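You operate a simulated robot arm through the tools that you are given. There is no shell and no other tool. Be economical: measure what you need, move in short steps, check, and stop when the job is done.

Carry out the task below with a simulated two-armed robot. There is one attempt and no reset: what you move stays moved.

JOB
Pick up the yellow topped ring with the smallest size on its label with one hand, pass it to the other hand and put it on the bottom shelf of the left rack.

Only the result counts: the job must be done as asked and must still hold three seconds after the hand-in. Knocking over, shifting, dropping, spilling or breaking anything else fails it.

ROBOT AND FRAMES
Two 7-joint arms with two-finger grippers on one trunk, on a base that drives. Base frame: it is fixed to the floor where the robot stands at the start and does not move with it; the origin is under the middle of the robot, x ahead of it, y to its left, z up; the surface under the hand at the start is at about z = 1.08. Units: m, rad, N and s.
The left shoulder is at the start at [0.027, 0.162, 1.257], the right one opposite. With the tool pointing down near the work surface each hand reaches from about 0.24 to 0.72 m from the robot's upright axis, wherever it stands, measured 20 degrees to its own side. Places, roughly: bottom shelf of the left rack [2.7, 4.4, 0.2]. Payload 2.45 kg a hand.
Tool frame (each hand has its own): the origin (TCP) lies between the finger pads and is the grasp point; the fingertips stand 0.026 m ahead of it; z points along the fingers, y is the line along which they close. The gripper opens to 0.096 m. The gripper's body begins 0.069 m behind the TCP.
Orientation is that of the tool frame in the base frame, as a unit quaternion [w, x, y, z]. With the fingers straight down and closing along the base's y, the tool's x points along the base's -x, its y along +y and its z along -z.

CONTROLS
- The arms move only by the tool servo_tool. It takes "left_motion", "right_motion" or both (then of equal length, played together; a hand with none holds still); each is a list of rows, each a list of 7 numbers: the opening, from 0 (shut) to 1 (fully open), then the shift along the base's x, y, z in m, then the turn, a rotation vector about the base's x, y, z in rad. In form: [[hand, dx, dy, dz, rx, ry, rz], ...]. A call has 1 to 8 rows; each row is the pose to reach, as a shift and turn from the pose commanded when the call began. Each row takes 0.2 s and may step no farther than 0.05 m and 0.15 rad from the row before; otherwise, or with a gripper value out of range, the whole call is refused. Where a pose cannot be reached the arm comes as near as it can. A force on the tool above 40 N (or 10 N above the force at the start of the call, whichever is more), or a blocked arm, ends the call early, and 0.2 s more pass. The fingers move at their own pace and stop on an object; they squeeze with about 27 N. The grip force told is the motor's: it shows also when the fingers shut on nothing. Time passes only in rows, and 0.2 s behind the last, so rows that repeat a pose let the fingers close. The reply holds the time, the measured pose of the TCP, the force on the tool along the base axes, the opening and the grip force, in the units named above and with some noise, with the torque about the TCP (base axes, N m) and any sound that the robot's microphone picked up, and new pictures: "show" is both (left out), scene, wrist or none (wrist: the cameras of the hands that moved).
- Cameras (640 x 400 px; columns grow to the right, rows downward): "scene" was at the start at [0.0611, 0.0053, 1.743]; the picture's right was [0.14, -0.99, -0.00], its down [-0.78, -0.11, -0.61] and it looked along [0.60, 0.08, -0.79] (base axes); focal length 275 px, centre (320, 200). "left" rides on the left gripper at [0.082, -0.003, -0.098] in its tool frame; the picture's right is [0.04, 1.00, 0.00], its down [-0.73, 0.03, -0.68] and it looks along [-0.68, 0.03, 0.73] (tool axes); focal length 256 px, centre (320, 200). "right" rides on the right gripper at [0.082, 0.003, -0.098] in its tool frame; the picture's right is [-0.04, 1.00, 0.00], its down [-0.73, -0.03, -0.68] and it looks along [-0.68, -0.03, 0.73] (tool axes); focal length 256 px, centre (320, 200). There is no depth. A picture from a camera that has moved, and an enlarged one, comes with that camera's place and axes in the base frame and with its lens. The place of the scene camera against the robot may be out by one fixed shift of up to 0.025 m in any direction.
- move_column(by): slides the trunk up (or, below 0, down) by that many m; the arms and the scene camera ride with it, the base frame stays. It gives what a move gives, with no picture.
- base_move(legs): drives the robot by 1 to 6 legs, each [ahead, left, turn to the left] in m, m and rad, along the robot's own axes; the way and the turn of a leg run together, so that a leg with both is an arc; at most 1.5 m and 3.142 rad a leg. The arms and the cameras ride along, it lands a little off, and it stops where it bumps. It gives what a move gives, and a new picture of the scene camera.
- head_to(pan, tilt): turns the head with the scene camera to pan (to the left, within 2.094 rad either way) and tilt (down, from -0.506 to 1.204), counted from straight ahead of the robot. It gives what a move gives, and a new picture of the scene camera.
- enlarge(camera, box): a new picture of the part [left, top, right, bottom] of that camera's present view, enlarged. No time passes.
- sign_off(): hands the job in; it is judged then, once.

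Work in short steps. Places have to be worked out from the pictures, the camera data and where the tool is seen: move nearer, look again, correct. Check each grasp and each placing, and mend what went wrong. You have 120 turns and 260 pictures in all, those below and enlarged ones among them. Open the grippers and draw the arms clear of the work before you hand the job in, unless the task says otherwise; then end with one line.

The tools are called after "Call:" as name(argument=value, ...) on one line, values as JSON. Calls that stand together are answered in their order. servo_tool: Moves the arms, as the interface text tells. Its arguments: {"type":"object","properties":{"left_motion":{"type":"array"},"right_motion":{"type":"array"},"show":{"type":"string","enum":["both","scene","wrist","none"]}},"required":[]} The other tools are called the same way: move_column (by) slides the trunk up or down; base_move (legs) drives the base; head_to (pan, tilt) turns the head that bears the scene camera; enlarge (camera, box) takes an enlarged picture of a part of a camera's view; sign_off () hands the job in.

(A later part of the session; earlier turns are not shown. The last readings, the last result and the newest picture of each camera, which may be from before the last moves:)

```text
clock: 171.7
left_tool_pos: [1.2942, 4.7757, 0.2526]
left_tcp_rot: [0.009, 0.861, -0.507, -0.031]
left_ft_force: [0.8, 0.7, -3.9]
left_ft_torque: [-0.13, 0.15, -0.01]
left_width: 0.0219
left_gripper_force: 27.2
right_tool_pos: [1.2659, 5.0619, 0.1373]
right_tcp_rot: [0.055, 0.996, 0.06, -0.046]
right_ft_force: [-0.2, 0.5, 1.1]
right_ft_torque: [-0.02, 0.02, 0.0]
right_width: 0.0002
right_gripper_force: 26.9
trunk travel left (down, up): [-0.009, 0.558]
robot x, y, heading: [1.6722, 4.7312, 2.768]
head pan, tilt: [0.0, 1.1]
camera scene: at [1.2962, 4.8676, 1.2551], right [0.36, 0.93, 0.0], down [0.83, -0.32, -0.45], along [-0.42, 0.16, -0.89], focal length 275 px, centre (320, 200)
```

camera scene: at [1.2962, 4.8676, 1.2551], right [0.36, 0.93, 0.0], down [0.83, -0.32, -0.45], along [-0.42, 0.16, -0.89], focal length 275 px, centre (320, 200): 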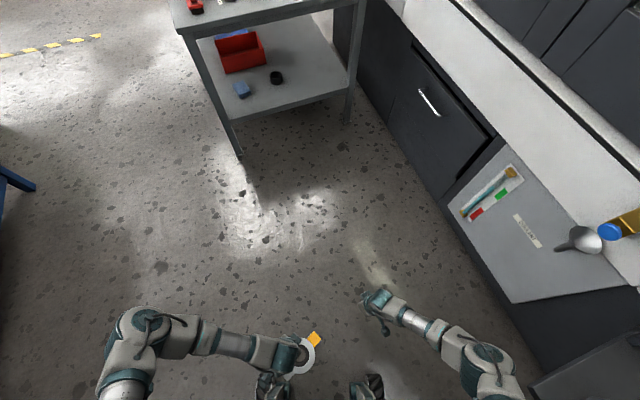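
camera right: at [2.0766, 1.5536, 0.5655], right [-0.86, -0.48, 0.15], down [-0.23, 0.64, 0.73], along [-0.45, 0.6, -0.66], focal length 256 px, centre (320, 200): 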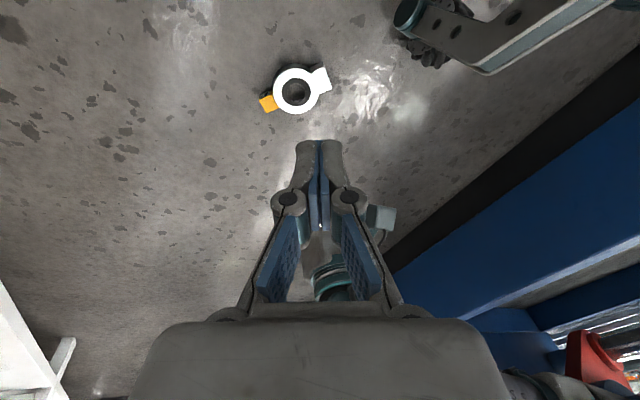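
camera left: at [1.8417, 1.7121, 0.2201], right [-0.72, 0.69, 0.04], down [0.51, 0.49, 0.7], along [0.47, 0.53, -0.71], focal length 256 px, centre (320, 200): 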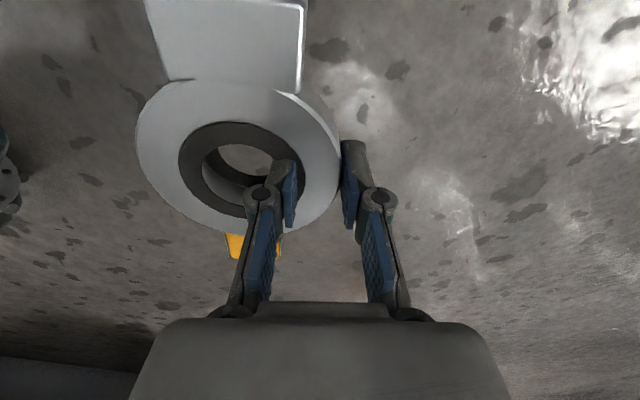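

Clear of the table; I turn back 0.35 rad left so that the right elbow has room from the machine.

Call:
base_move(legs=[[0, 0, 0.35]])

Call:
enlarge(camera="scene", box=[240, 280, 400, 400])

```text
clock: 173.2
left_tool_pos: [1.3008, 4.6423, 0.2559]
left_tcp_rot: [0.016, 0.937, -0.347, -0.031]
left_ft_force: [0.0, 0.0, -4.9]
left_ft_torque: [-0.13, 0.1, 0.0]
left_width: 0.0217
left_gripper_force: 26.6
right_tool_pos: [1.1776, 4.9013, 0.138]
right_tcp_rot: [0.062, 0.969, 0.235, -0.039]
right_ft_force: [0.0, -0.2, 0.5]
right_ft_torque: [-0.05, 0.0, 0.0]
right_width: 0.0
right_gripper_force: 26.5
trunk travel left (down, up): [-0.009, 0.558]
robot x, y, heading: [1.6732, 4.73, 3.121]
head pan, tilt: [0.0, 1.1]
camera scene: at [1.2697, 4.7329, 1.2551], right [0.02, 1.0, 0.0], down [0.89, -0.02, -0.45], along [-0.45, 0.01, -0.89], focal length 275 px, centre (320, 200)
```

scene: 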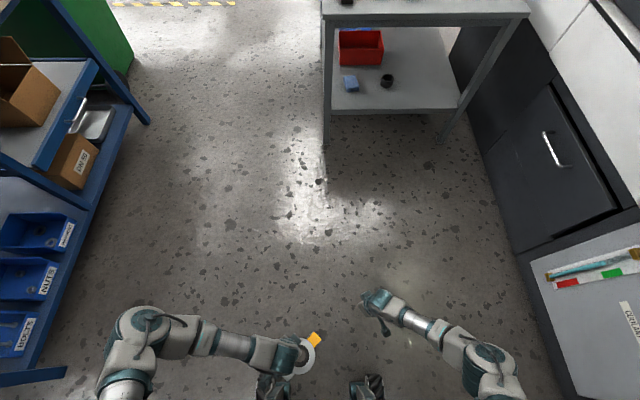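

```text
3.33 times, centred on (320, 340) of scene
camera zoom: at [1.2697, 4.7329, 1.2551], right [0.02, 1.0, 0.0], down [0.89, -0.02, -0.45], along [-0.45, 0.01, -0.89], focal length 916 px, centre (320, -267)
```

zoom: 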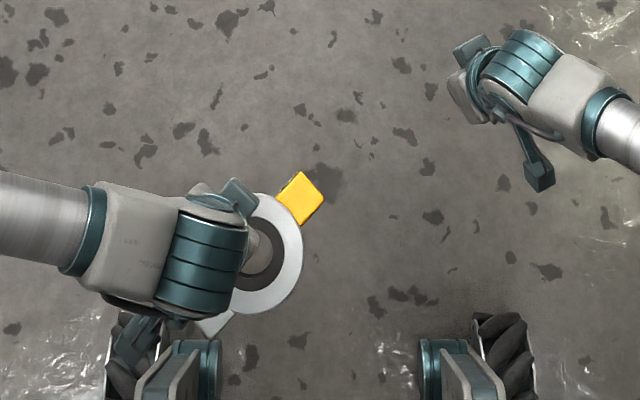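

Plan for the pass: the left lifts the flat ring to z≈0.5 and yaws it so the foot faces back-right; the right rotates to point horizontally ahead-left with a vertical closing line. First half now.

Call:
servo_tool(left_motion=[[0, -0.014, 0.004, 0.032, 0, 0, 0.133], [0, -0.028, 0.007, 0.064, 0, 0, 0.266], [0, -0.042, 0.011, 0.096, 0, 0, 0.4], [0, -0.056, 0.015, 0.128, 0, 0, 0.533], [0, -0.07, 0.018, 0.16, 0, 0, 0.666], [0, -0.083, 0.022, 0.19, 0, 0, 0.8], [0, -0.097, 0.025, 0.22, 0, 0, 0.932], [0, -0.111, 0.029, 0.25, 0, 0, 1.065]], right_motion=[[0.3, 0.005, 0.015, 0.04, 0.0368, 0.1162, 0.0863], [0.6, 0.01, 0.03, 0.08, 0.0737, 0.2324, 0.1726], [0.6, 0.015, 0.045, 0.12, 0.1105, 0.3486, 0.2589], [0.6, 0.02, 0.06, 0.16, 0.1474, 0.4648, 0.3452], [0.6, 0.025, 0.07, 0.2, 0.1842, 0.581, 0.4315], [0.6, 0.03, 0.08, 0.24, 0.2211, 0.6972, 0.5178], [0.6, 0.04, 0.08, 0.28, 0.258, 0.8134, 0.6041], [0.6, 0.045, 0.08, 0.32, 0.2948, 0.9296, 0.6904]], show="scene")

```text
clock: 175.0
left_tool_pos: [1.192, 4.6706, 0.5103]
left_tcp_rot: [0.033, 0.984, 0.176, -0.021]
left_ft_force: [0.8, -0.6, -4.9]
left_ft_torque: [-0.14, -0.07, 0.02]
left_width: 0.0218
left_gripper_force: 27.4
right_tool_pos: [1.2038, 4.9932, 0.5055]
right_tcp_rot: [-0.118, 0.772, 0.523, -0.342]
right_ft_force: [-0.2, -0.2, -0.5]
right_ft_torque: [0.02, 0.02, -0.01]
right_width: 0.0574
right_gripper_force: 0.0
right hand out of reach, approached as far as the arm can: row 4, 5, 6, 7, 8
trunk travel left (down, up): [-0.009, 0.558]
robot x, y, heading: [1.6728, 4.7296, 3.126]
head pan, tilt: [0.0, 1.1]
camera scene: at [1.2702, 4.7296, 1.2553], right [0.02, 1.0, 0.0], down [0.89, -0.01, -0.45], along [-0.45, 0.01, -0.89], focal length 275 px, centre (320, 200)
```

scene: 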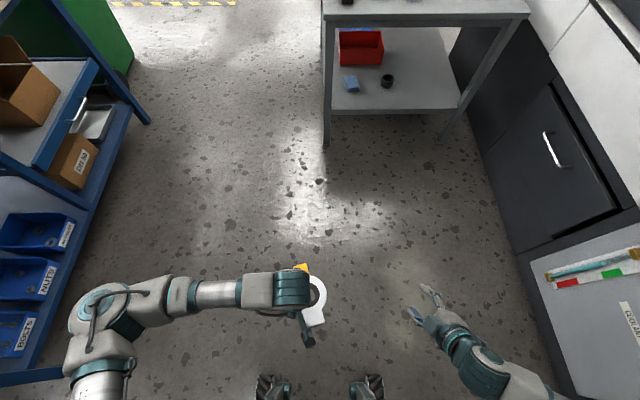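

The left is set. The right stalls on this roll direction; I try the other roll (camera toward the inside) from a plain forward-pitched pose. First, I go to the pitch-only pose.

Call:
servo_tool(right_motion=[[0.6, 0, 0, 0, 0.08, 0.03, -0.1], [0.6, 0, 0, 0, 0.16, 0.06, -0.2], [0.6, 0, 0, 0, 0.16, 0.06, -0.2]], show="wrist")

```text
clock: 175.8
left_tool_pos: [1.1916, 4.6711, 0.51]
left_tcp_rot: [0.033, 0.984, 0.176, -0.022]
left_ft_force: [0.1, -0.1, -3.6]
left_ft_torque: [-0.16, -0.08, -0.01]
left_width: 0.0217
left_gripper_force: 26.8
right_tool_pos: [1.2017, 5.027, 0.5146]
right_tcp_rot: [-0.155, 0.787, 0.498, -0.329]
right_ft_force: [0.3, -1.3, -0.7]
right_ft_torque: [-0.03, -0.01, 0.03]
right_width: 0.0577
right_gripper_force: 0.0
right hand out of reach, approached as far as the arm can: row 1, 2, 3
trunk travel left (down, up): [-0.009, 0.558]
robot x, y, heading: [1.6741, 4.7294, 3.127]
head pan, tilt: [0.0, 1.1]
camera right: at [1.2924, 5.107, 0.5573], right [0.67, -0.49, -0.56], down [0.23, -0.58, 0.78], along [-0.71, -0.65, -0.28], focal length 256 px, centre (320, 200)
```

right: 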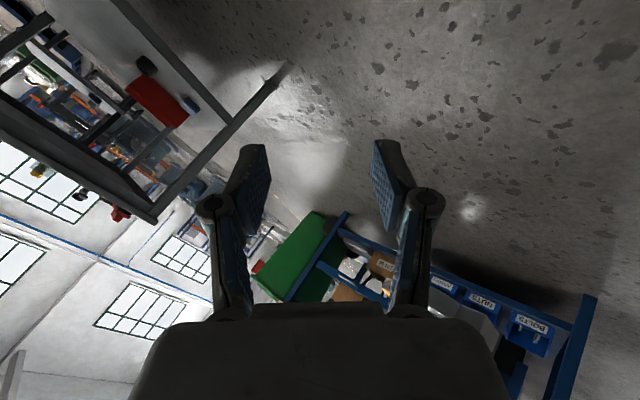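

The command clips to the achieved pose, so I compute from there: I bring the right hand to a yawed, 26°-down pose without roll, like the first pass, to learn what is reachable at this height.

Call:
servo_tool(right_motion=[[0.6, 0.003, -0.005, 0, -0.124, 0.012, -0.039], [0.6, 0.006, -0.01, 0, -0.248, 0.025, -0.078], [0.6, 0.009, -0.015, 0, -0.372, 0.037, -0.117], [0.6, 0.012, -0.02, 0, -0.496, 0.049, -0.155], [0.6, 0.015, -0.03, 0, -0.62, 0.061, -0.194], [0.6, 0.018, -0.04, 0, -0.743, 0.074, -0.233], [0.6, 0.02, -0.05, 0, -0.867, 0.086, -0.272]], show="both")

```text
clock: 177.4
left_tool_pos: [1.1921, 4.6712, 0.5094]
left_tcp_rot: [0.032, 0.983, 0.177, -0.022]
left_ft_force: [-0.1, 0.8, -4.3]
left_ft_torque: [-0.16, -0.04, -0.03]
left_width: 0.0219
left_gripper_force: 27.4
right_tool_pos: [1.2212, 4.9782, 0.5139]
right_tcp_rot: [0.126, 0.823, 0.199, -0.516]
right_ft_force: [-0.9, 0.4, 0.3]
right_ft_torque: [0.0, 0.0, 0.02]
right_width: 0.0578
right_gripper_force: 0.1
trunk travel left (down, up): [-0.009, 0.558]
robot x, y, heading: [1.6703, 4.7298, 3.116]
head pan, tilt: [0.0, 1.1]
camera scene: at [1.2707, 4.7335, 1.2554], right [0.02, 1.0, 0.0], down [0.89, -0.02, -0.45], along [-0.45, 0.01, -0.89], focal length 275 px, centre (320, 200)
camera right: at [1.3329, 5.0317, 0.4842], right [0.44, -0.9, 0.04], down [0.25, 0.16, 0.96], along [-0.86, -0.41, 0.29], focal length 256 px, centre (320, 200)
```

scene: 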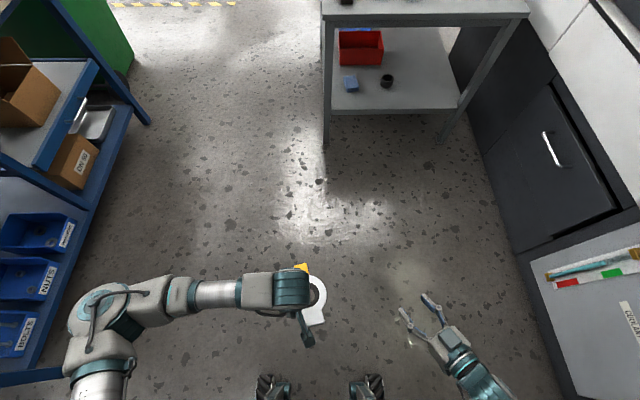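
right: 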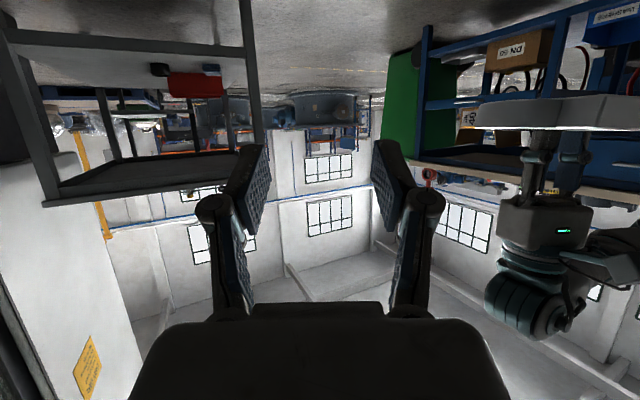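

This pose is reachable without strain. I roll the right hand the other way about its pointing axis.

Call:
servo_tool(right_motion=[[0.6, 0, 0, 0, -0.118, -0.061, -0.064], [0.6, 0, 0, 0, -0.236, -0.122, -0.129], [0.6, 0, 0, 0, -0.354, -0.184, -0.193], [0.6, 0, 0, 0, -0.472, -0.245, -0.258], [0.6, 0, 0, 0, -0.59, -0.306, -0.322], [0.6, 0, 0, 0, -0.708, -0.367, -0.387], [0.6, 0, 0, 0, -0.826, -0.428, -0.451]], show="both")

```text
clock: 179.0
left_tool_pos: [1.1919, 4.671, 0.5102]
left_tcp_rot: [0.033, 0.984, 0.176, -0.022]
left_ft_force: [-0.1, -0.3, -4.7]
left_ft_torque: [-0.17, -0.05, -0.02]
left_width: 0.0217
left_gripper_force: 27.7
right_tool_pos: [1.2212, 4.9786, 0.5155]
right_tcp_rot: [0.364, 0.814, -0.235, -0.386]
right_ft_force: [0.4, 0.5, 0.3]
right_ft_torque: [0.0, -0.01, 0.02]
right_width: 0.0578
right_gripper_force: 0.1
trunk travel left (down, up): [-0.009, 0.558]
robot x, y, heading: [1.6739, 4.7306, 3.121]
head pan, tilt: [0.0, 1.1]
camera scene: at [1.2708, 4.7333, 1.2555], right [0.02, 1.0, 0.0], down [0.89, -0.02, -0.45], along [-0.45, 0.01, -0.89], focal length 275 px, centre (320, 200)
camera right: at [1.3478, 4.9623, 0.5246], right [-0.12, -0.6, 0.79], down [0.11, 0.79, 0.61], along [-0.99, 0.17, -0.03], focal length 256 px, centre (320, 200)
```

scene: 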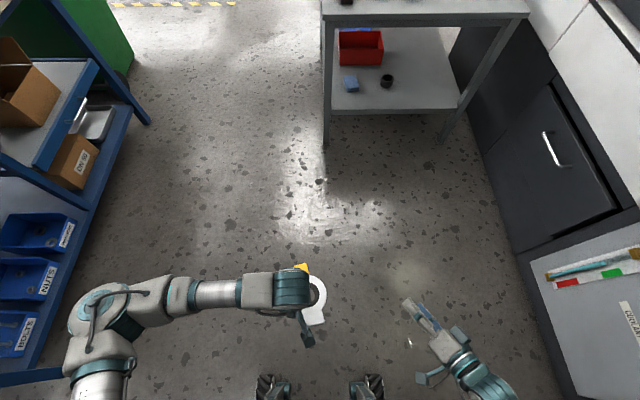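
right: 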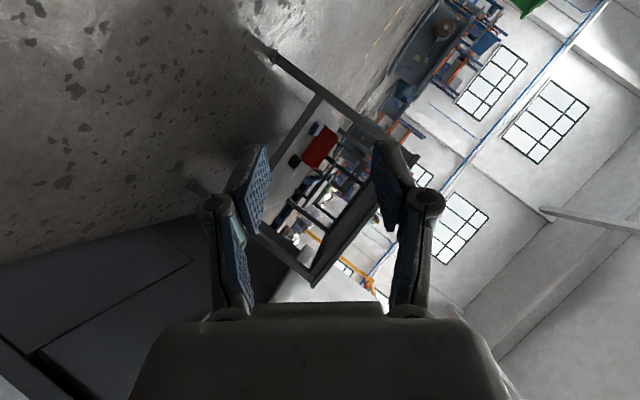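

The roll in this direction works. I finish the right hand's orientation (horizontal, closing vertically) while the left moves the ring 0.12 m farther out and levels it.

Call:
servo_tool(left_motion=[[0, -0.024, 0, 0, 0.015, -0.006, 0], [0, -0.048, 0, 0, 0.03, -0.013, 0], [0, -0.072, 0, 0, 0.044, -0.019, 0], [0, -0.096, 0, 0, 0.058, -0.026, 0], [0, -0.12, 0, 0, 0.073, -0.032, 0]], right_motion=[[0.62, 0, 0, 0, -0.134, 0.032, -0.029], [0.62, 0, 0, 0, -0.267, 0.064, -0.058], [0.62, 0, 0, 0, -0.401, 0.097, -0.087], [0.62, 0, 0, 0, -0.534, 0.129, -0.116], [0.62, 0, 0, 0, -0.668, 0.161, -0.145]], show="both")

```text
clock: 180.2
left_tool_pos: [1.072, 4.6721, 0.5078]
left_tcp_rot: [0.0, 0.984, 0.177, 0.001]
left_ft_force: [-0.8, 0.2, -4.2]
left_ft_torque: [-0.17, -0.07, 0.01]
left_width: 0.0217
left_gripper_force: 26.5
right_tool_pos: [1.2205, 4.9777, 0.5155]
right_tcp_rot: [0.599, 0.598, -0.376, -0.377]
right_ft_force: [-0.4, 0.7, -0.2]
right_ft_torque: [-0.02, -0.01, 0.01]
right_width: 0.0595
right_gripper_force: 0.1
trunk travel left (down, up): [-0.009, 0.558]
robot x, y, heading: [1.6716, 4.7267, 3.123]
head pan, tilt: [0.0, 1.1]
camera scene: at [1.2699, 4.7338, 1.2551], right [0.02, 1.0, 0.0], down [0.89, -0.02, -0.45], along [-0.45, 0.01, -0.89], focal length 275 px, centre (320, 200)
camera right: at [1.3446, 4.9475, 0.5195], right [-0.02, 0.04, 1.0], down [0.29, 0.96, -0.03], along [-0.96, 0.29, -0.03], focal length 256 px, centre (320, 200)
camera left: at [1.1472, 4.7039, 0.6051], right [0.38, -0.92, 0.0], down [-0.68, -0.28, 0.68], along [-0.63, -0.26, -0.73], focal length 256 px, centre (320, 200)
```

scene: 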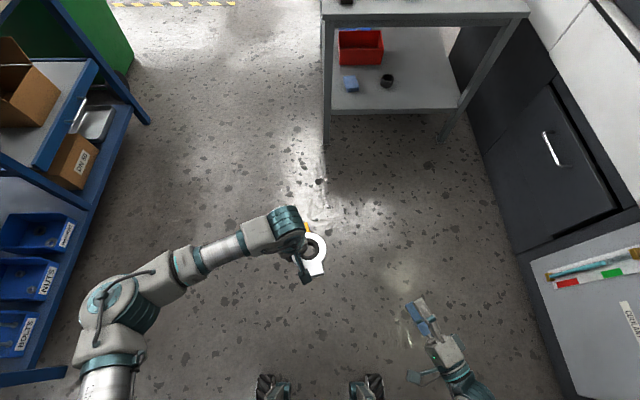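
right: 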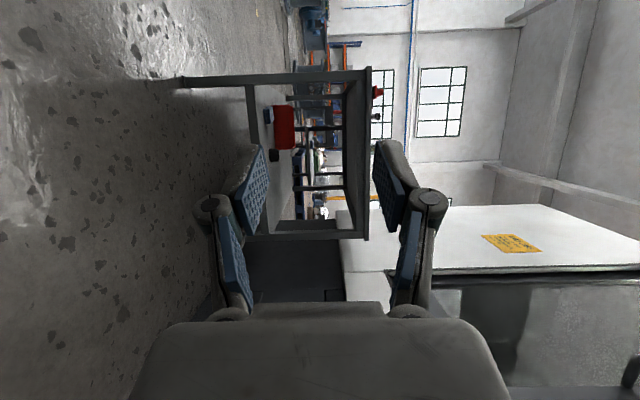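
left: 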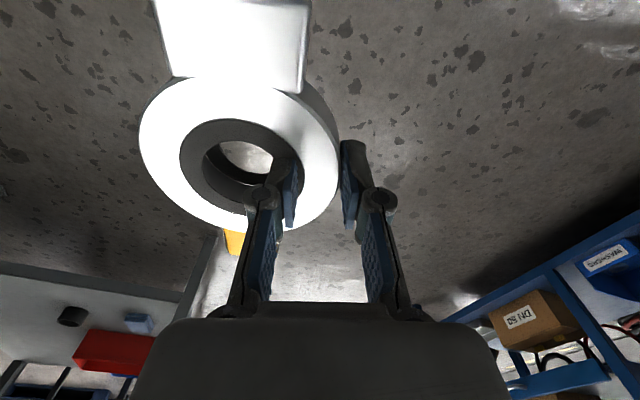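

The ring is level; its foot direction is about 10° (base), so I yaw the left a further 0.27 rad to align it with the right tool, and move the right to a 10 cm standoff at ring mid-height z≈0.489.

Call:
servo_tool(left_motion=[[0, 0, 0, 0, 0, 0, 0.07], [0, 0, 0, 0, 0, 0, 0.14], [0, 0, 0, 0, 0, 0, 0.2], [0, 0, 0, 0, 0, 0, 0.27], [0, 0, 0, 0, 0, 0, 0.27]], right_motion=[[0.62, -0.005, -0.04, -0.006, 0, 0, 0], [0.62, -0.01, -0.08, -0.012, 0, 0, 0], [0.62, -0.015, -0.12, -0.018, 0, 0, 0], [0.62, -0.02, -0.16, -0.026, 0, 0, 0], [0.62, -0.022, -0.199, -0.026, 0, 0, 0]], show="both")

```text
clock: 181.4
left_tool_pos: [1.0736, 4.6699, 0.5073]
left_tcp_rot: [-0.001, 0.952, 0.307, 0.0]
left_ft_force: [-0.5, 0.0, -4.2]
left_ft_torque: [-0.17, -0.1, 0.02]
left_width: 0.0218
left_gripper_force: 27.0
right_tool_pos: [1.1986, 4.7757, 0.4893]
right_tcp_rot: [0.599, 0.599, -0.375, -0.377]
right_ft_force: [-0.4, -1.0, -0.3]
right_ft_torque: [-0.03, 0.0, -0.01]
right_width: 0.0594
right_gripper_force: 0.1
trunk travel left (down, up): [-0.009, 0.558]
robot x, y, heading: [1.6735, 4.7324, 3.125]
head pan, tilt: [0.0, 1.1]
camera scene: at [1.2702, 4.7303, 1.2553], right [0.02, 1.0, 0.0], down [0.89, -0.01, -0.45], along [-0.45, 0.01, -0.89], focal length 275 px, centre (320, 200)
camera right: at [1.3224, 4.7444, 0.4941], right [-0.02, 0.03, 1.0], down [0.29, 0.96, -0.03], along [-0.96, 0.29, -0.03], focal length 256 px, centre (320, 200)
camera left: at [1.1369, 4.7209, 0.6036], right [0.62, -0.79, 0.0], down [-0.58, -0.45, 0.68], along [-0.53, -0.42, -0.74], focal length 256 px, centre (320, 200)
```

scene: 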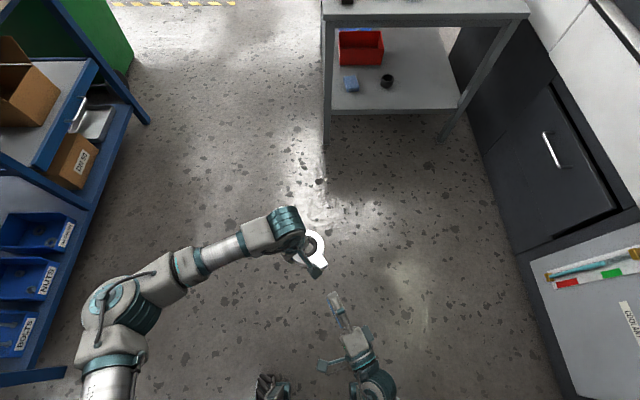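
right: 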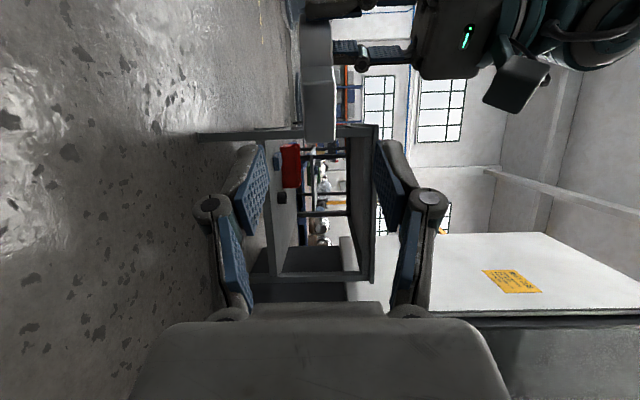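
left: 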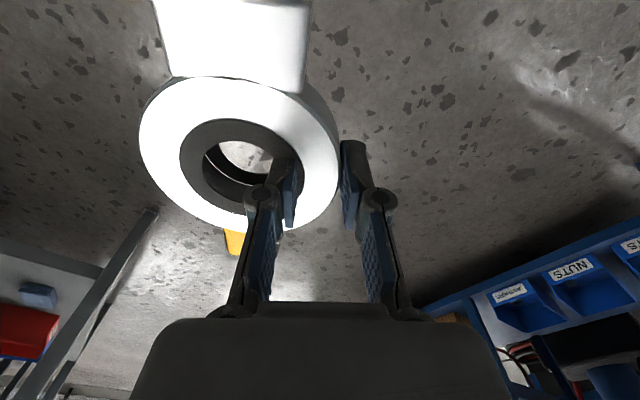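

Aligned: the foot lies mid between the vertical-closing fingers. I advance 10 cm along the tool axis.

Call:
servo_tool(right_motion=[[0.62, -0.022, -0.011, 0, 0, 0, 0], [0.62, -0.045, -0.022, 0, 0, 0, 0], [0.62, -0.067, -0.033, 0, 0, 0, 0], [0.62, -0.067, -0.033, 0, 0, 0, 0]], show="both")

```text
clock: 182.4
left_tool_pos: [1.0729, 4.6707, 0.5071]
left_tcp_rot: [0.0, 0.952, 0.306, 0.001]
left_ft_force: [0.4, 0.4, -4.2]
left_ft_torque: [-0.15, -0.06, 0.02]
left_width: 0.0216
left_gripper_force: 27.3
right_tool_pos: [1.1324, 4.744, 0.49]
right_tcp_rot: [0.599, 0.598, -0.376, -0.377]
right_ft_force: [-0.1, -0.2, -0.2]
right_ft_torque: [-0.01, -0.03, -0.04]
right_width: 0.0594
right_gripper_force: 0.1
trunk travel left (down, up): [-0.009, 0.558]
robot x, y, heading: [1.6723, 4.7316, 3.131]
head pan, tilt: [0.0, 1.1]
camera scene: at [1.2698, 4.7311, 1.2552], right [0.02, 1.0, 0.0], down [0.89, -0.01, -0.45], along [-0.45, 0.01, -0.89], focal length 275 px, centre (320, 200)
camera right: at [1.2551, 4.714, 0.4933], right [-0.02, 0.03, 1.0], down [0.29, 0.96, -0.03], along [-0.96, 0.29, -0.03], focal length 256 px, centre (320, 200)
```

scene: 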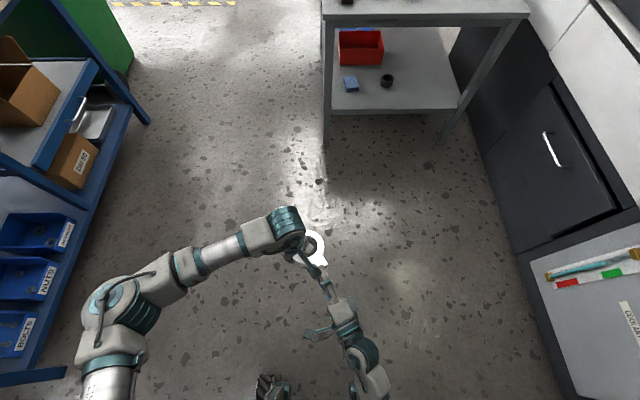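
right: 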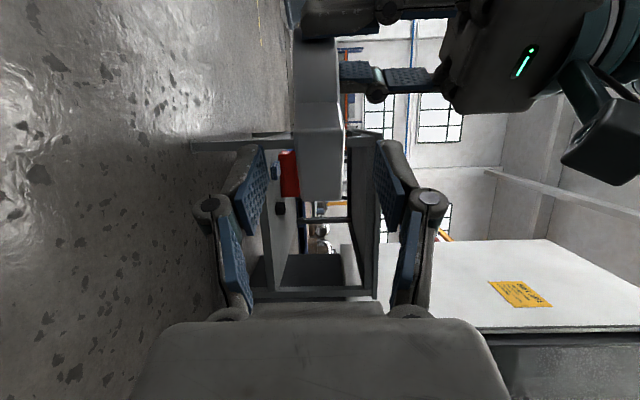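

Nearly there; I advance 3 cm more and close.

Call:
servo_tool(right_motion=[[0.62, -0.013, -0.007, 0, 0, 0, 0], [0.62, -0.026, -0.013, 0, 0, 0, 0], [0.62, -0.026, -0.013, 0, 0, 0, 0], [0.3, -0.026, -0.013, 0, 0, 0, 0], [0.1, -0.026, -0.013, 0, 0, 0, 0], [0, -0.026, -0.013, 0, 0, 0, 0], [0, -0.026, -0.013, 0, 0, 0, 0]], show="both")

```text
clock: 184.0
left_tool_pos: [1.0716, 4.6706, 0.5077]
left_tcp_rot: [0.001, 0.952, 0.307, 0.001]
left_ft_force: [2.7, 0.7, -3.0]
left_ft_torque: [-0.14, 0.44, -0.04]
left_width: 0.0217
left_gripper_force: 26.8
right_tool_pos: [1.1049, 4.7314, 0.4897]
right_tcp_rot: [0.598, 0.599, -0.376, -0.377]
right_ft_force: [-3.3, -1.2, 0.2]
right_ft_torque: [0.12, -0.63, -0.17]
right_width: 0.0258
right_gripper_force: 27.0
trunk travel left (down, up): [-0.009, 0.558]
robot x, y, heading: [1.6725, 4.7285, 3.121]
head pan, tilt: [0.0, 1.1]
camera scene: at [1.2695, 4.7311, 1.2551], right [0.02, 1.0, 0.0], down [0.89, -0.01, -0.45], along [-0.45, 0.01, -0.89], focal length 275 px, centre (320, 200)
camera right: at [1.2291, 4.7009, 0.4925], right [-0.02, 0.03, 1.0], down [0.29, 0.96, -0.03], along [-0.96, 0.29, -0.03], focal length 256 px, centre (320, 200)
```

scene: 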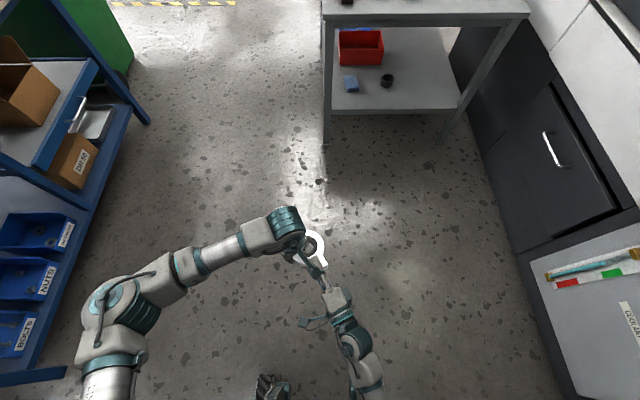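
right: 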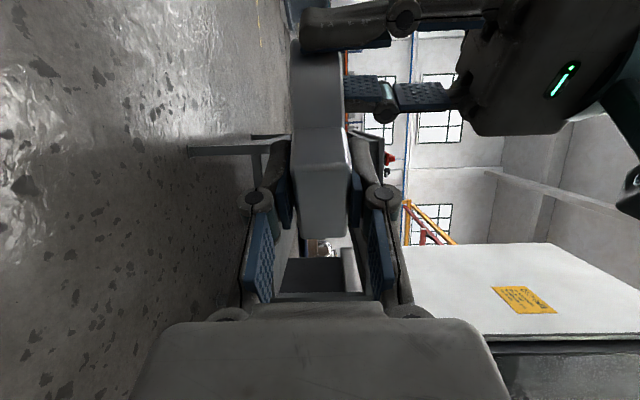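

The right hand holds the foot (26 mm). I open the left (stays within the hole) and lift it straight up.

Call:
servo_tool(left_motion=[[0.3, 0, 0, 0, 0, 0, 0], [0.48, 0, 0, 0, 0, 0, 0], [0.48, 0, 0, 0, 0, 0, 0], [0.48, 0, 0, 0.03, 0, 0, 0], [0.48, 0, 0, 0.06, 0, 0, 0], [0.48, 0, 0, 0.1, 0, 0, 0]], show="both")

```text
clock: 185.4
left_tool_pos: [1.0712, 4.6712, 0.6075]
left_tcp_rot: [-0.001, 0.952, 0.307, 0.0]
left_ft_force: [0.2, 0.3, 0.0]
left_ft_torque: [0.01, -0.03, -0.01]
left_width: 0.046
left_gripper_force: 0.1
right_tool_pos: [1.1058, 4.7316, 0.488]
right_tcp_rot: [0.598, 0.599, -0.376, -0.377]
right_ft_force: [0.3, 0.3, -0.2]
right_ft_torque: [0.11, -0.21, 0.02]
right_width: 0.0255
right_gripper_force: 27.2
trunk travel left (down, up): [-0.009, 0.558]
robot x, y, heading: [1.6721, 4.7324, 3.128]
head pan, tilt: [0.0, 1.1]
camera scene: at [1.2704, 4.7312, 1.2555], right [0.02, 1.0, 0.0], down [0.89, -0.01, -0.45], along [-0.45, 0.01, -0.89], focal length 275 px, centre (320, 200)
camera left: at [1.1361, 4.7201, 0.7033], right [0.62, -0.79, 0.0], down [-0.58, -0.45, 0.68], along [-0.53, -0.42, -0.73], focal length 256 px, centre (320, 200)
```

scene: 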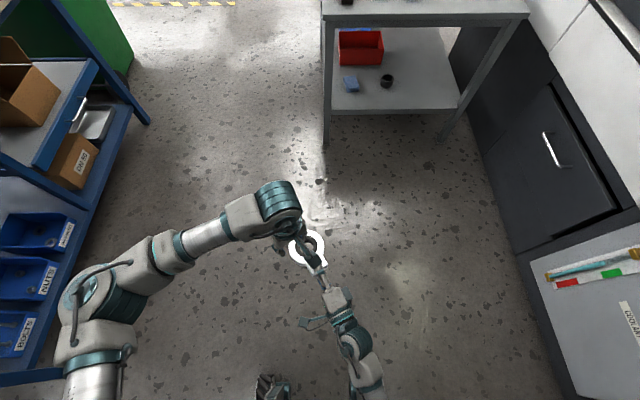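
left: 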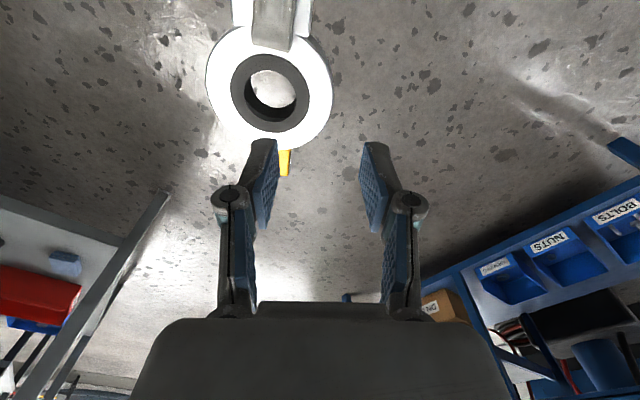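

The pass is done: the right hand holds the ring flat by the foot. I draw the left away and pull the right in for turning.

Call:
servo_tool(left_motion=[[0.48, 0.02, -0.03, 0.0, 0, 0, -0.07], [0.48, 0.05, -0.06, 0, 0, 0, -0.14], [0.48, 0.08, -0.09, 0, 0, 0, -0.22], [0.48, 0.12, -0.12, 0, 0, 0, -0.3], [0.48, 0.15, -0.14, -0.03, 0, 0, -0.38], [0.48, 0.18, -0.16, -0.06, 0, 0, -0.46], [0.48, 0.21, -0.17, -0.09, 0, 0, -0.54], [0.48, 0.23, -0.18, -0.13, 0, 0, -0.6]], right_motion=[[0, 0, 0, 0, 0, 0, 0], [0, 0.0, 0.0, 0, 0, 0, 0], [0, 0.0, 0.02, 0, 0, 0, 0], [0, 0.02, 0.04, 0, 0, 0, 0], [0, 0.04, 0.06, 0, 0, 0, 0], [0, 0.06, 0.08, 0, 0, 0, 0], [0, 0.08, 0.1, 0, 0, 0, 0], [0, 0.1, 0.12, 0, 0, 0, 0]], show="scene")

```text
clock: 187.2
left_tool_pos: [1.3029, 4.4899, 0.4768]
left_tcp_rot: [-0.001, 1.0, 0.011, 0.001]
left_ft_force: [1.1, -0.2, 0.9]
left_ft_torque: [-0.01, 0.02, -0.02]
left_width: 0.0465
left_gripper_force: 0.1
right_tool_pos: [1.207, 4.8512, 0.4906]
right_tcp_rot: [0.598, 0.599, -0.376, -0.377]
right_ft_force: [0.1, -1.1, -4.2]
right_ft_torque: [0.1, -0.23, -0.01]
right_width: 0.0255
right_gripper_force: 26.7
trunk travel left (down, up): [-0.009, 0.558]
robot x, y, heading: [1.6766, 4.7333, 3.123]
head pan, tilt: [0.0, 1.1]
camera scene: at [1.2718, 4.7309, 1.2558], right [0.02, 1.0, 0.0], down [0.89, -0.01, -0.45], along [-0.45, 0.01, -0.89], focal length 275 px, centre (320, 200)
```

scene: 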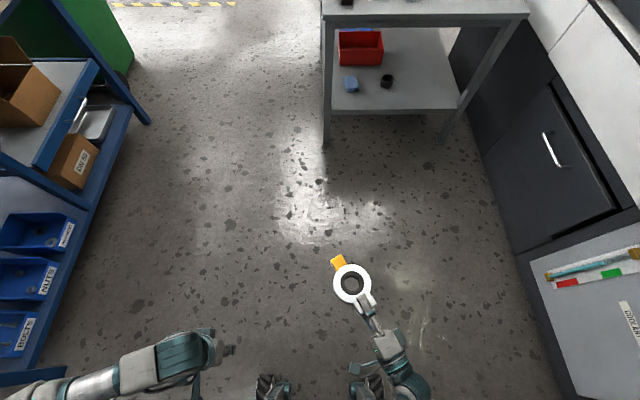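

The ring sits well in the right hand. The left elbow sticks out, so I lower the left hand to narrow the posture before turning.

Call:
servo_tool(left_motion=[[0.48, 0, 0.0, -0.045, 0, 0, 0], [0.48, 0, 0.02, -0.09, 0, 0, 0], [0.48, 0, 0.04, -0.13, 0, 0, 0], [0.48, 0, 0.06, -0.17, 0, 0, 0], [0.48, 0, 0.08, -0.21, 0, 0, 0], [0.48, 0, 0.1, -0.25, 0, 0, 0]], show="none")

Call:
base_move(legs=[[0.2, 0.12, 0], [0, 0, -0.78], [0, 0, -0.78]])

```text
clock: 188.6
left_tool_pos: [1.3026, 4.5931, 0.2285]
left_tcp_rot: [0.0, 1.0, 0.012, 0.001]
left_ft_force: [0.9, -0.3, -0.1]
left_ft_torque: [0.01, 0.01, 0.02]
left_width: 0.0463
left_gripper_force: 0.1
right_tool_pos: [1.2061, 4.8513, 0.4898]
right_tcp_rot: [0.599, 0.598, -0.376, -0.376]
right_ft_force: [0.8, 0.2, -4.0]
right_ft_torque: [0.13, -0.22, -0.03]
right_width: 0.0257
right_gripper_force: 26.9
trunk travel left (down, up): [-0.009, 0.558]
robot x, y, heading: [1.6758, 4.7341, 3.124]
head pan, tilt: [0.0, 1.1]
```

```text
clock: 194.4
left_tool_pos: [1.3281, 4.9798, 0.2286]
left_tcp_rot: [-0.001, 0.722, -0.691, 0.001]
left_ft_force: [0.4, 0.3, 0.4]
left_ft_torque: [0.04, 0.0, -0.01]
left_width: 0.046
left_gripper_force: 0.0
right_tool_pos: [1.5845, 5.0816, 0.4898]
right_tcp_rot: [-0.165, -0.165, 0.687, 0.688]
right_ft_force: [0.2, -0.3, -3.8]
right_ft_torque: [-0.21, -0.12, 0.02]
right_width: 0.0256
right_gripper_force: 26.4
trunk travel left (down, up): [-0.009, 0.558]
robot x, y, heading: [1.4729, 4.616, 1.578]
head pan, tilt: [0.0, 1.1]
camera scene: at [1.4641, 5.0034, 1.2558], right [1.0, 0.0, 0.0], down [0.0, -0.89, -0.45], along [0.0, 0.45, -0.89], focal length 275 px, centre (320, 200)
```

scene: 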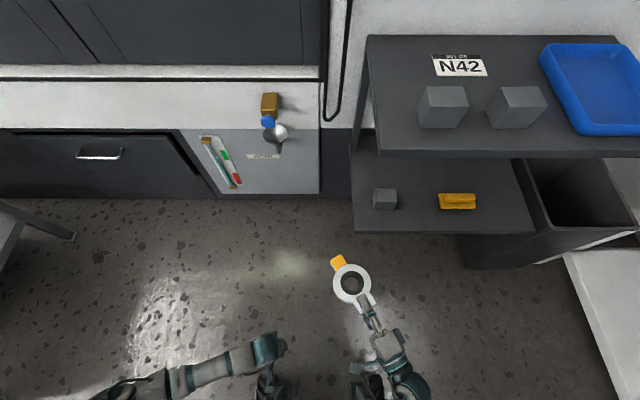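

The ring clears the machine's side shelf; I back off 0.15 m for margin, then turn the rest to face the rack.

Call:
base_move(legs=[[-0.15, 0, 0], [0, 0, -0.78], [0, 0, -0.79]])

Call:
head_to(pan=0.0, tilt=0.8)

```text
clock: 200.0
left_tool_pos: [1.8395, 4.6054, 0.23]
left_tcp_rot: [0.001, -0.019, 1.0, -0.001]
left_ft_force: [-0.6, 1.2, -0.8]
left_ft_torque: [0.0, -0.02, -0.02]
left_width: 0.0461
left_gripper_force: 0.0
right_tool_pos: [1.9397, 4.3491, 0.4916]
right_tcp_rot: [0.374, 0.369, 0.601, 0.602]
right_ft_force: [1.2, 0.5, -4.3]
right_ft_torque: [-0.09, 0.2, 0.04]
right_width: 0.0258
right_gripper_force: 27.1
trunk travel left (down, up): [-0.009, 0.558]
robot x, y, heading: [1.4695, 4.4637, -0.003]
head pan, tilt: [0.0, 1.1]
camera scene: at [1.8614, 4.4571, 1.2558], right [0.0, -1.0, 0.0], down [-0.89, 0.0, -0.45], along [0.45, 0.0, -0.89], focal length 275 px, centre (320, 200)
```

scene: 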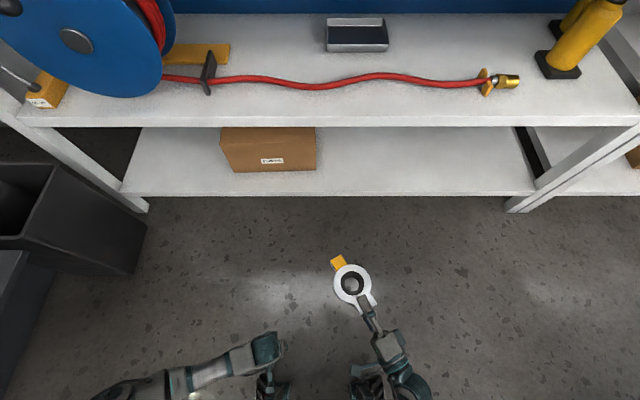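

```text
clock: 200.8
left_tool_pos: [1.8405, 4.6068, 0.2329]
left_tcp_rot: [0.003, -0.019, 1.0, -0.001]
left_ft_force: [-0.4, -0.2, -0.3]
left_ft_torque: [0.01, 0.04, 0.0]
left_width: 0.0461
left_gripper_force: 0.1
right_tool_pos: [1.9387, 4.3492, 0.4937]
right_tcp_rot: [0.374, 0.369, 0.601, 0.603]
right_ft_force: [1.2, 0.2, -4.2]
right_ft_torque: [-0.12, 0.22, 0.02]
right_width: 0.0256
right_gripper_force: 27.5
trunk travel left (down, up): [-0.009, 0.558]
robot x, y, heading: [1.4778, 4.4629, -0.005]
head pan, tilt: [0.0, 0.799]
camera scene: at [1.879, 4.4568, 1.2774], right [0.0, -1.0, 0.0], down [-0.72, 0.0, -0.69], along [0.69, 0.0, -0.72], focal length 275 px, centre (320, 200)
```

scene: 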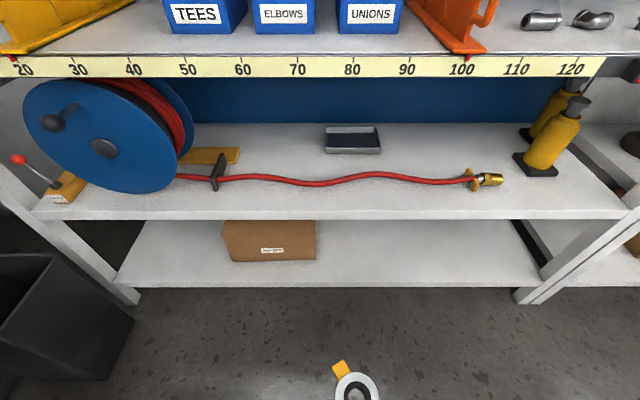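

Facing the rack: front edge at x≈2.40 (from the cm rule), the bottom shelf at z≈0.2 with a box at y 4.46–4.8 and free space to the right of it. I test here in the open whether the right hand can reach the placing pose (0.6 m ahead, z≈0.25, horizontal).

Call:
servo_tool(right_motion=[[0, 0.023, -0.008, -0.03, 0, 0, 0], [0, 0.046, -0.016, -0.06, 0, 0, 0], [0, 0.07, -0.025, -0.1, 0, 0, 0], [0, 0.093, -0.033, -0.14, 0, 0, 0], [0, 0.116, -0.041, -0.18, 0, 0, 0], [0, 0.139, -0.05, -0.22, 0, 0, 0]], show="both")

```text
clock: 202.2
left_tool_pos: [1.8404, 4.6061, 0.2316]
left_tcp_rot: [0.004, -0.018, 1.0, -0.002]
left_ft_force: [0.3, -0.6, 0.5]
left_ft_torque: [0.01, 0.02, 0.0]
left_width: 0.046
left_gripper_force: 0.1
right_tool_pos: [2.077, 4.3016, 0.2734]
right_tcp_rot: [0.375, 0.368, 0.6, 0.604]
right_ft_force: [0.1, -0.7, -4.0]
right_ft_torque: [-0.09, 0.2, 0.02]
right_width: 0.0257
right_gripper_force: 26.8
trunk travel left (down, up): [-0.009, 0.558]
robot x, y, heading: [1.4754, 4.4637, -0.003]
head pan, tilt: [0.0, 0.799]
camera scene: at [1.8811, 4.4568, 1.2767], right [0.0, -1.0, 0.0], down [-0.72, 0.0, -0.69], along [0.69, 0.0, -0.72], focal length 275 px, centre (320, 200)
camera right: at [1.9509, 4.331, 0.2757], right [0.01, -0.04, 1.0], down [-0.28, -0.96, -0.03], along [0.96, -0.28, -0.02], focal length 256 px, centre (320, 200)
```

scene: 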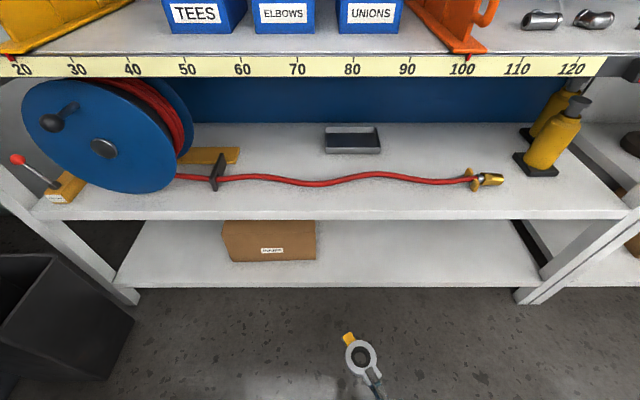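
right: 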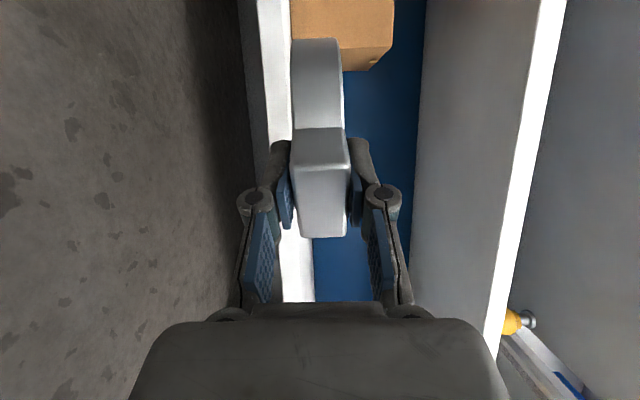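

The pose is reachable, and the wrist view puts the shelf top at z≈0.22 and the next shelf's underside at 0.62. With a finger under the ring the release would drag it, so I roll the hand 90° to stand the ring on edge for a clean sideways release.

Call:
servo_tool(right_motion=[[0, 0, 0, 0.02, 0.128, 0.064, 0], [0, 0, 0, 0.04, 0.256, 0.128, 0], [0, 0, 0, 0.06, 0.384, 0.193, 0], [0, 0, 0, 0.08, 0.512, 0.257, 0], [0, 0, 0, 0.08, 0.64, 0.321, 0], [0, 0, 0, 0.08, 0.768, 0.385, 0], [0, 0, 0, 0.08, 0.896, 0.449, 0], [0, 0, 0, 0.08, 1.0, 0.502, 0]], show="both")

```text
clock: 204.0
left_tool_pos: [1.8391, 4.6057, 0.2326]
left_tcp_rot: [0.003, -0.02, 1.0, -0.001]
left_ft_force: [-0.3, 0.1, -0.4]
left_ft_torque: [-0.01, 0.01, 0.0]
left_width: 0.0461
left_gripper_force: 0.0
right_tool_pos: [2.076, 4.2978, 0.3533]
right_tcp_rot: [-0.001, 0.635, 0.311, 0.708]
right_ft_force: [-0.4, 0.3, -4.3]
right_ft_torque: [-0.1, 0.29, -0.01]
right_width: 0.026
right_gripper_force: 26.9
trunk travel left (down, up): [-0.009, 0.558]
robot x, y, heading: [1.4736, 4.4618, 0.002]
head pan, tilt: [0.0, 0.799]
camera scene: at [1.8804, 4.4561, 1.277], right [0.0, -1.0, 0.0], down [-0.72, 0.0, -0.69], along [0.69, 0.0, -0.72], focal length 275 px, centre (320, 200)
camera right: at [1.9735, 4.2844, 0.4286], right [0.4, -0.82, 0.4], down [-0.48, -0.56, -0.67], along [0.78, 0.08, -0.62], focal length 256 px, centre (320, 200)
```

scene: 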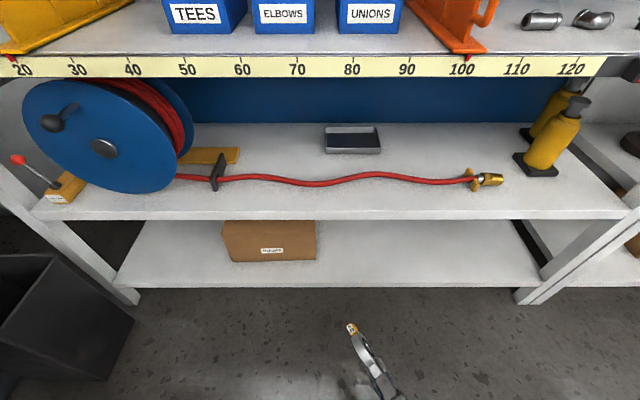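
right: 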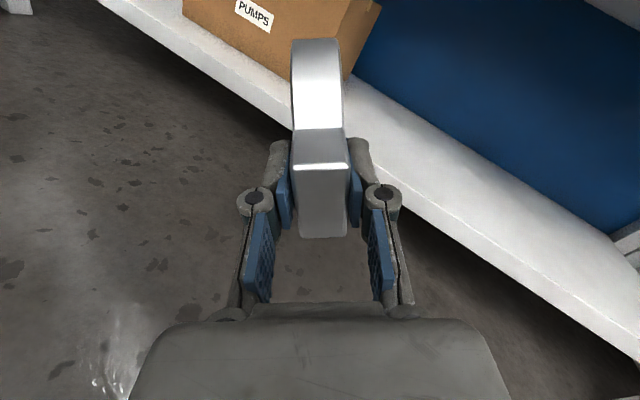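

Reachable too. I finish the roll and take out the yaw so the tool points straight at the rack with the camera on top.

Call:
servo_tool(right_motion=[[0, 0, 0, 0, 0.0884, 0.0212, -0.0904], [0, 0, 0, 0, 0.1768, 0.0424, -0.1808], [0, 0, 0, 0, 0.2652, 0.0636, -0.2712], [0, 0, 0, 0, 0.3536, 0.0848, -0.3616], [0, 0, 0, 0, 0.442, 0.106, -0.452]], show="both")

```text
clock: 205.2
left_tool_pos: [1.8395, 4.6053, 0.2315]
left_tcp_rot: [0.003, -0.019, 1.0, -0.001]
left_ft_force: [-0.1, -1.0, 0.9]
left_ft_torque: [0.01, -0.02, 0.0]
left_width: 0.046
left_gripper_force: 0.1
right_tool_pos: [2.0766, 4.2963, 0.354]
right_tcp_rot: [0.005, 0.708, -0.001, 0.706]
right_ft_force: [0.3, 0.6, -3.7]
right_ft_torque: [0.02, 0.25, 0.02]
right_width: 0.0256
right_gripper_force: 26.8
trunk travel left (down, up): [-0.009, 0.558]
robot x, y, heading: [1.4728, 4.4619, -0.0]
head pan, tilt: [0.0, 0.799]
camera scene: at [1.8802, 4.457, 1.2771], right [0.0, -1.0, 0.0], down [-0.72, 0.0, -0.69], along [0.69, 0.0, -0.72], focal length 275 px, centre (320, 200)
camera right: at [1.9782, 4.2955, 0.4358], right [-0.01, -1.0, -0.03], down [-0.68, 0.03, -0.73], along [0.73, 0.02, -0.68], focal length 256 px, centre (320, 200)
```

scene: 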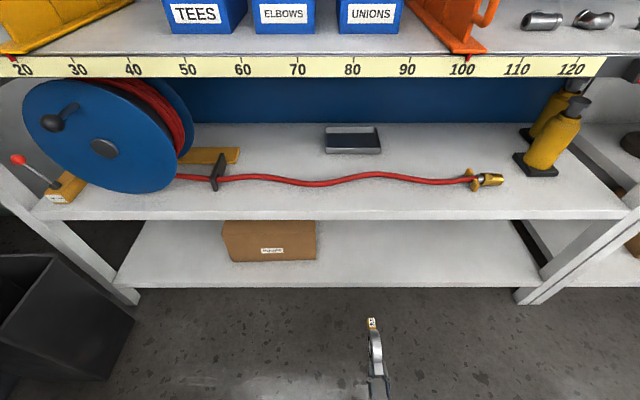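
right: 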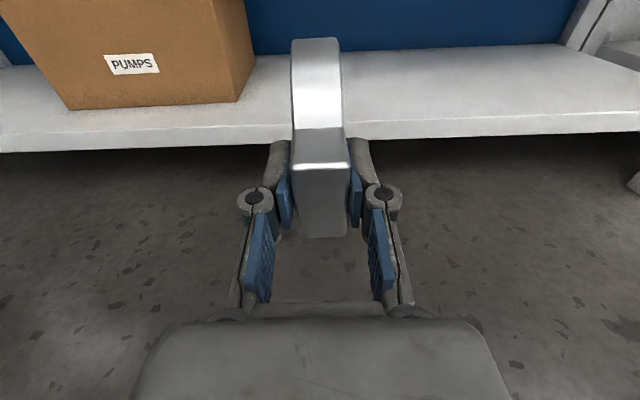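

Ideal pose: tool level and straight, ring upright with its rim down, shelf edge at z≈0.22, and 17 cm clear of the PUMPS box. I drive forward 0.37 m in two legs with a small shift right.

Call:
base_move(legs=[[0.2, -0.05, 0], [0.17, 0, 0]])

Call:
enlarge(camera="right", box=[0, 0, 640, 400])

```text
clock: 207.9
left_tool_pos: [2.2125, 4.5561, 0.2314]
left_tcp_rot: [0.003, -0.019, 1.0, 0.0]
left_ft_force: [-1.2, -0.4, 0.0]
left_ft_torque: [0.0, 0.0, -0.01]
left_width: 0.0457
left_gripper_force: 0.1
right_tool_pos: [2.4507, 4.2472, 0.3516]
right_tcp_rot: [0.003, 0.708, 0.001, 0.706]
right_ft_force: [-0.6, -0.3, -4.2]
right_ft_torque: [0.01, 0.26, -0.01]
right_width: 0.0257
right_gripper_force: 27.1
trunk travel left (down, up): [-0.009, 0.558]
robot x, y, heading: [1.844, 4.4142, -0.0]
head pan, tilt: [0.0, 0.799]
camera scene: at [2.254, 4.4059, 1.2768], right [0.0, -1.0, 0.0], down [-0.72, 0.0, -0.69], along [0.69, 0.0, -0.72], focal length 275 px, centre (320, 200)
```

scene: 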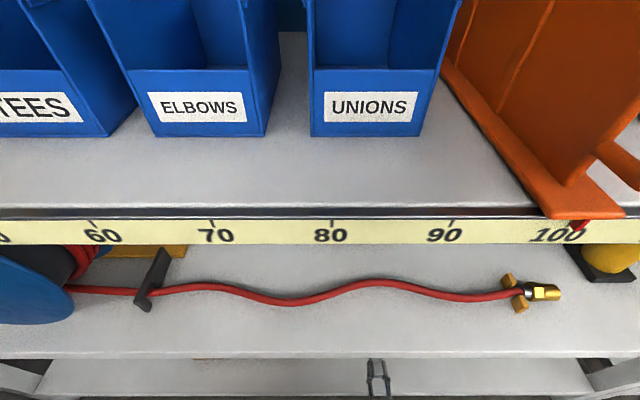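

```text
1.00 times, centred on (320, 200) of right (not enlarged: the box is as wide or as high as the picture)
camera zoom: at [2.3515, 4.2455, 0.4352], right [0.0, -1.0, -0.03], down [-0.68, 0.03, -0.73], along [0.73, 0.02, -0.68], focal length 256 px, centre (320, 200)
```

zoom: 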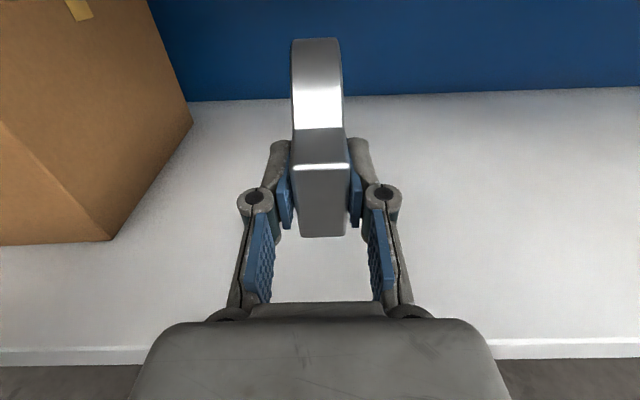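

The ring is over the shelf, with the edge at x≈2.42. I reach 7 cm deeper, pitch the tool slightly down to lift the wrist from the lip, and begin lowering.

Call:
servo_tool(right_motion=[[0, 0.02, 0, 0, 0, 0.07, 0], [0, 0.045, 0, -0.01, 0, 0.14, 0], [0, 0.07, 0, -0.02, 0, 0.2, 0], [0, 0.07, 0, -0.04, 0, 0.2, 0], [0, 0.07, 0, -0.05, 0, 0.2, 0]], show="wrist")

```text
clock: 209.1
left_tool_pos: [2.2124, 4.556, 0.2346]
left_tcp_rot: [0.006, -0.019, 1.0, -0.001]
left_ft_force: [-0.5, -0.2, 0.3]
left_ft_torque: [0.02, -0.03, -0.01]
left_width: 0.0462
left_gripper_force: 0.0
right_tool_pos: [2.5182, 4.2492, 0.305]
right_tcp_rot: [0.004, 0.774, 0.002, 0.633]
right_ft_force: [1.3, -0.5, -3.8]
right_ft_torque: [0.0, 0.24, -0.02]
right_width: 0.026
right_gripper_force: 27.2
trunk travel left (down, up): [-0.009, 0.558]
robot x, y, heading: [1.8486, 4.4117, -0.002]
head pan, tilt: [0.0, 0.799]
camera right: at [2.4375, 4.2463, 0.4053], right [-0.01, -1.0, -0.03], down [-0.81, 0.03, -0.59], along [0.59, 0.02, -0.81], focal length 256 px, centre (320, 200)
```

right: 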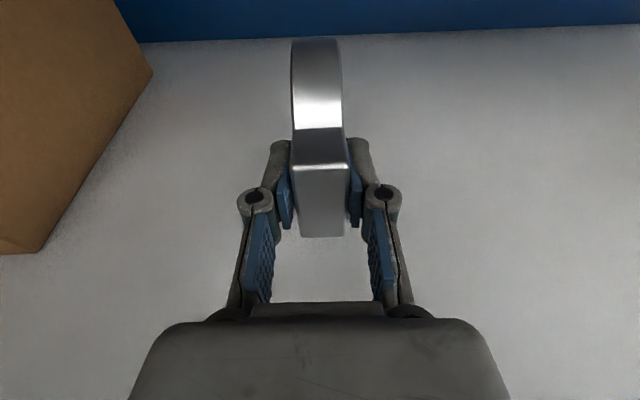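

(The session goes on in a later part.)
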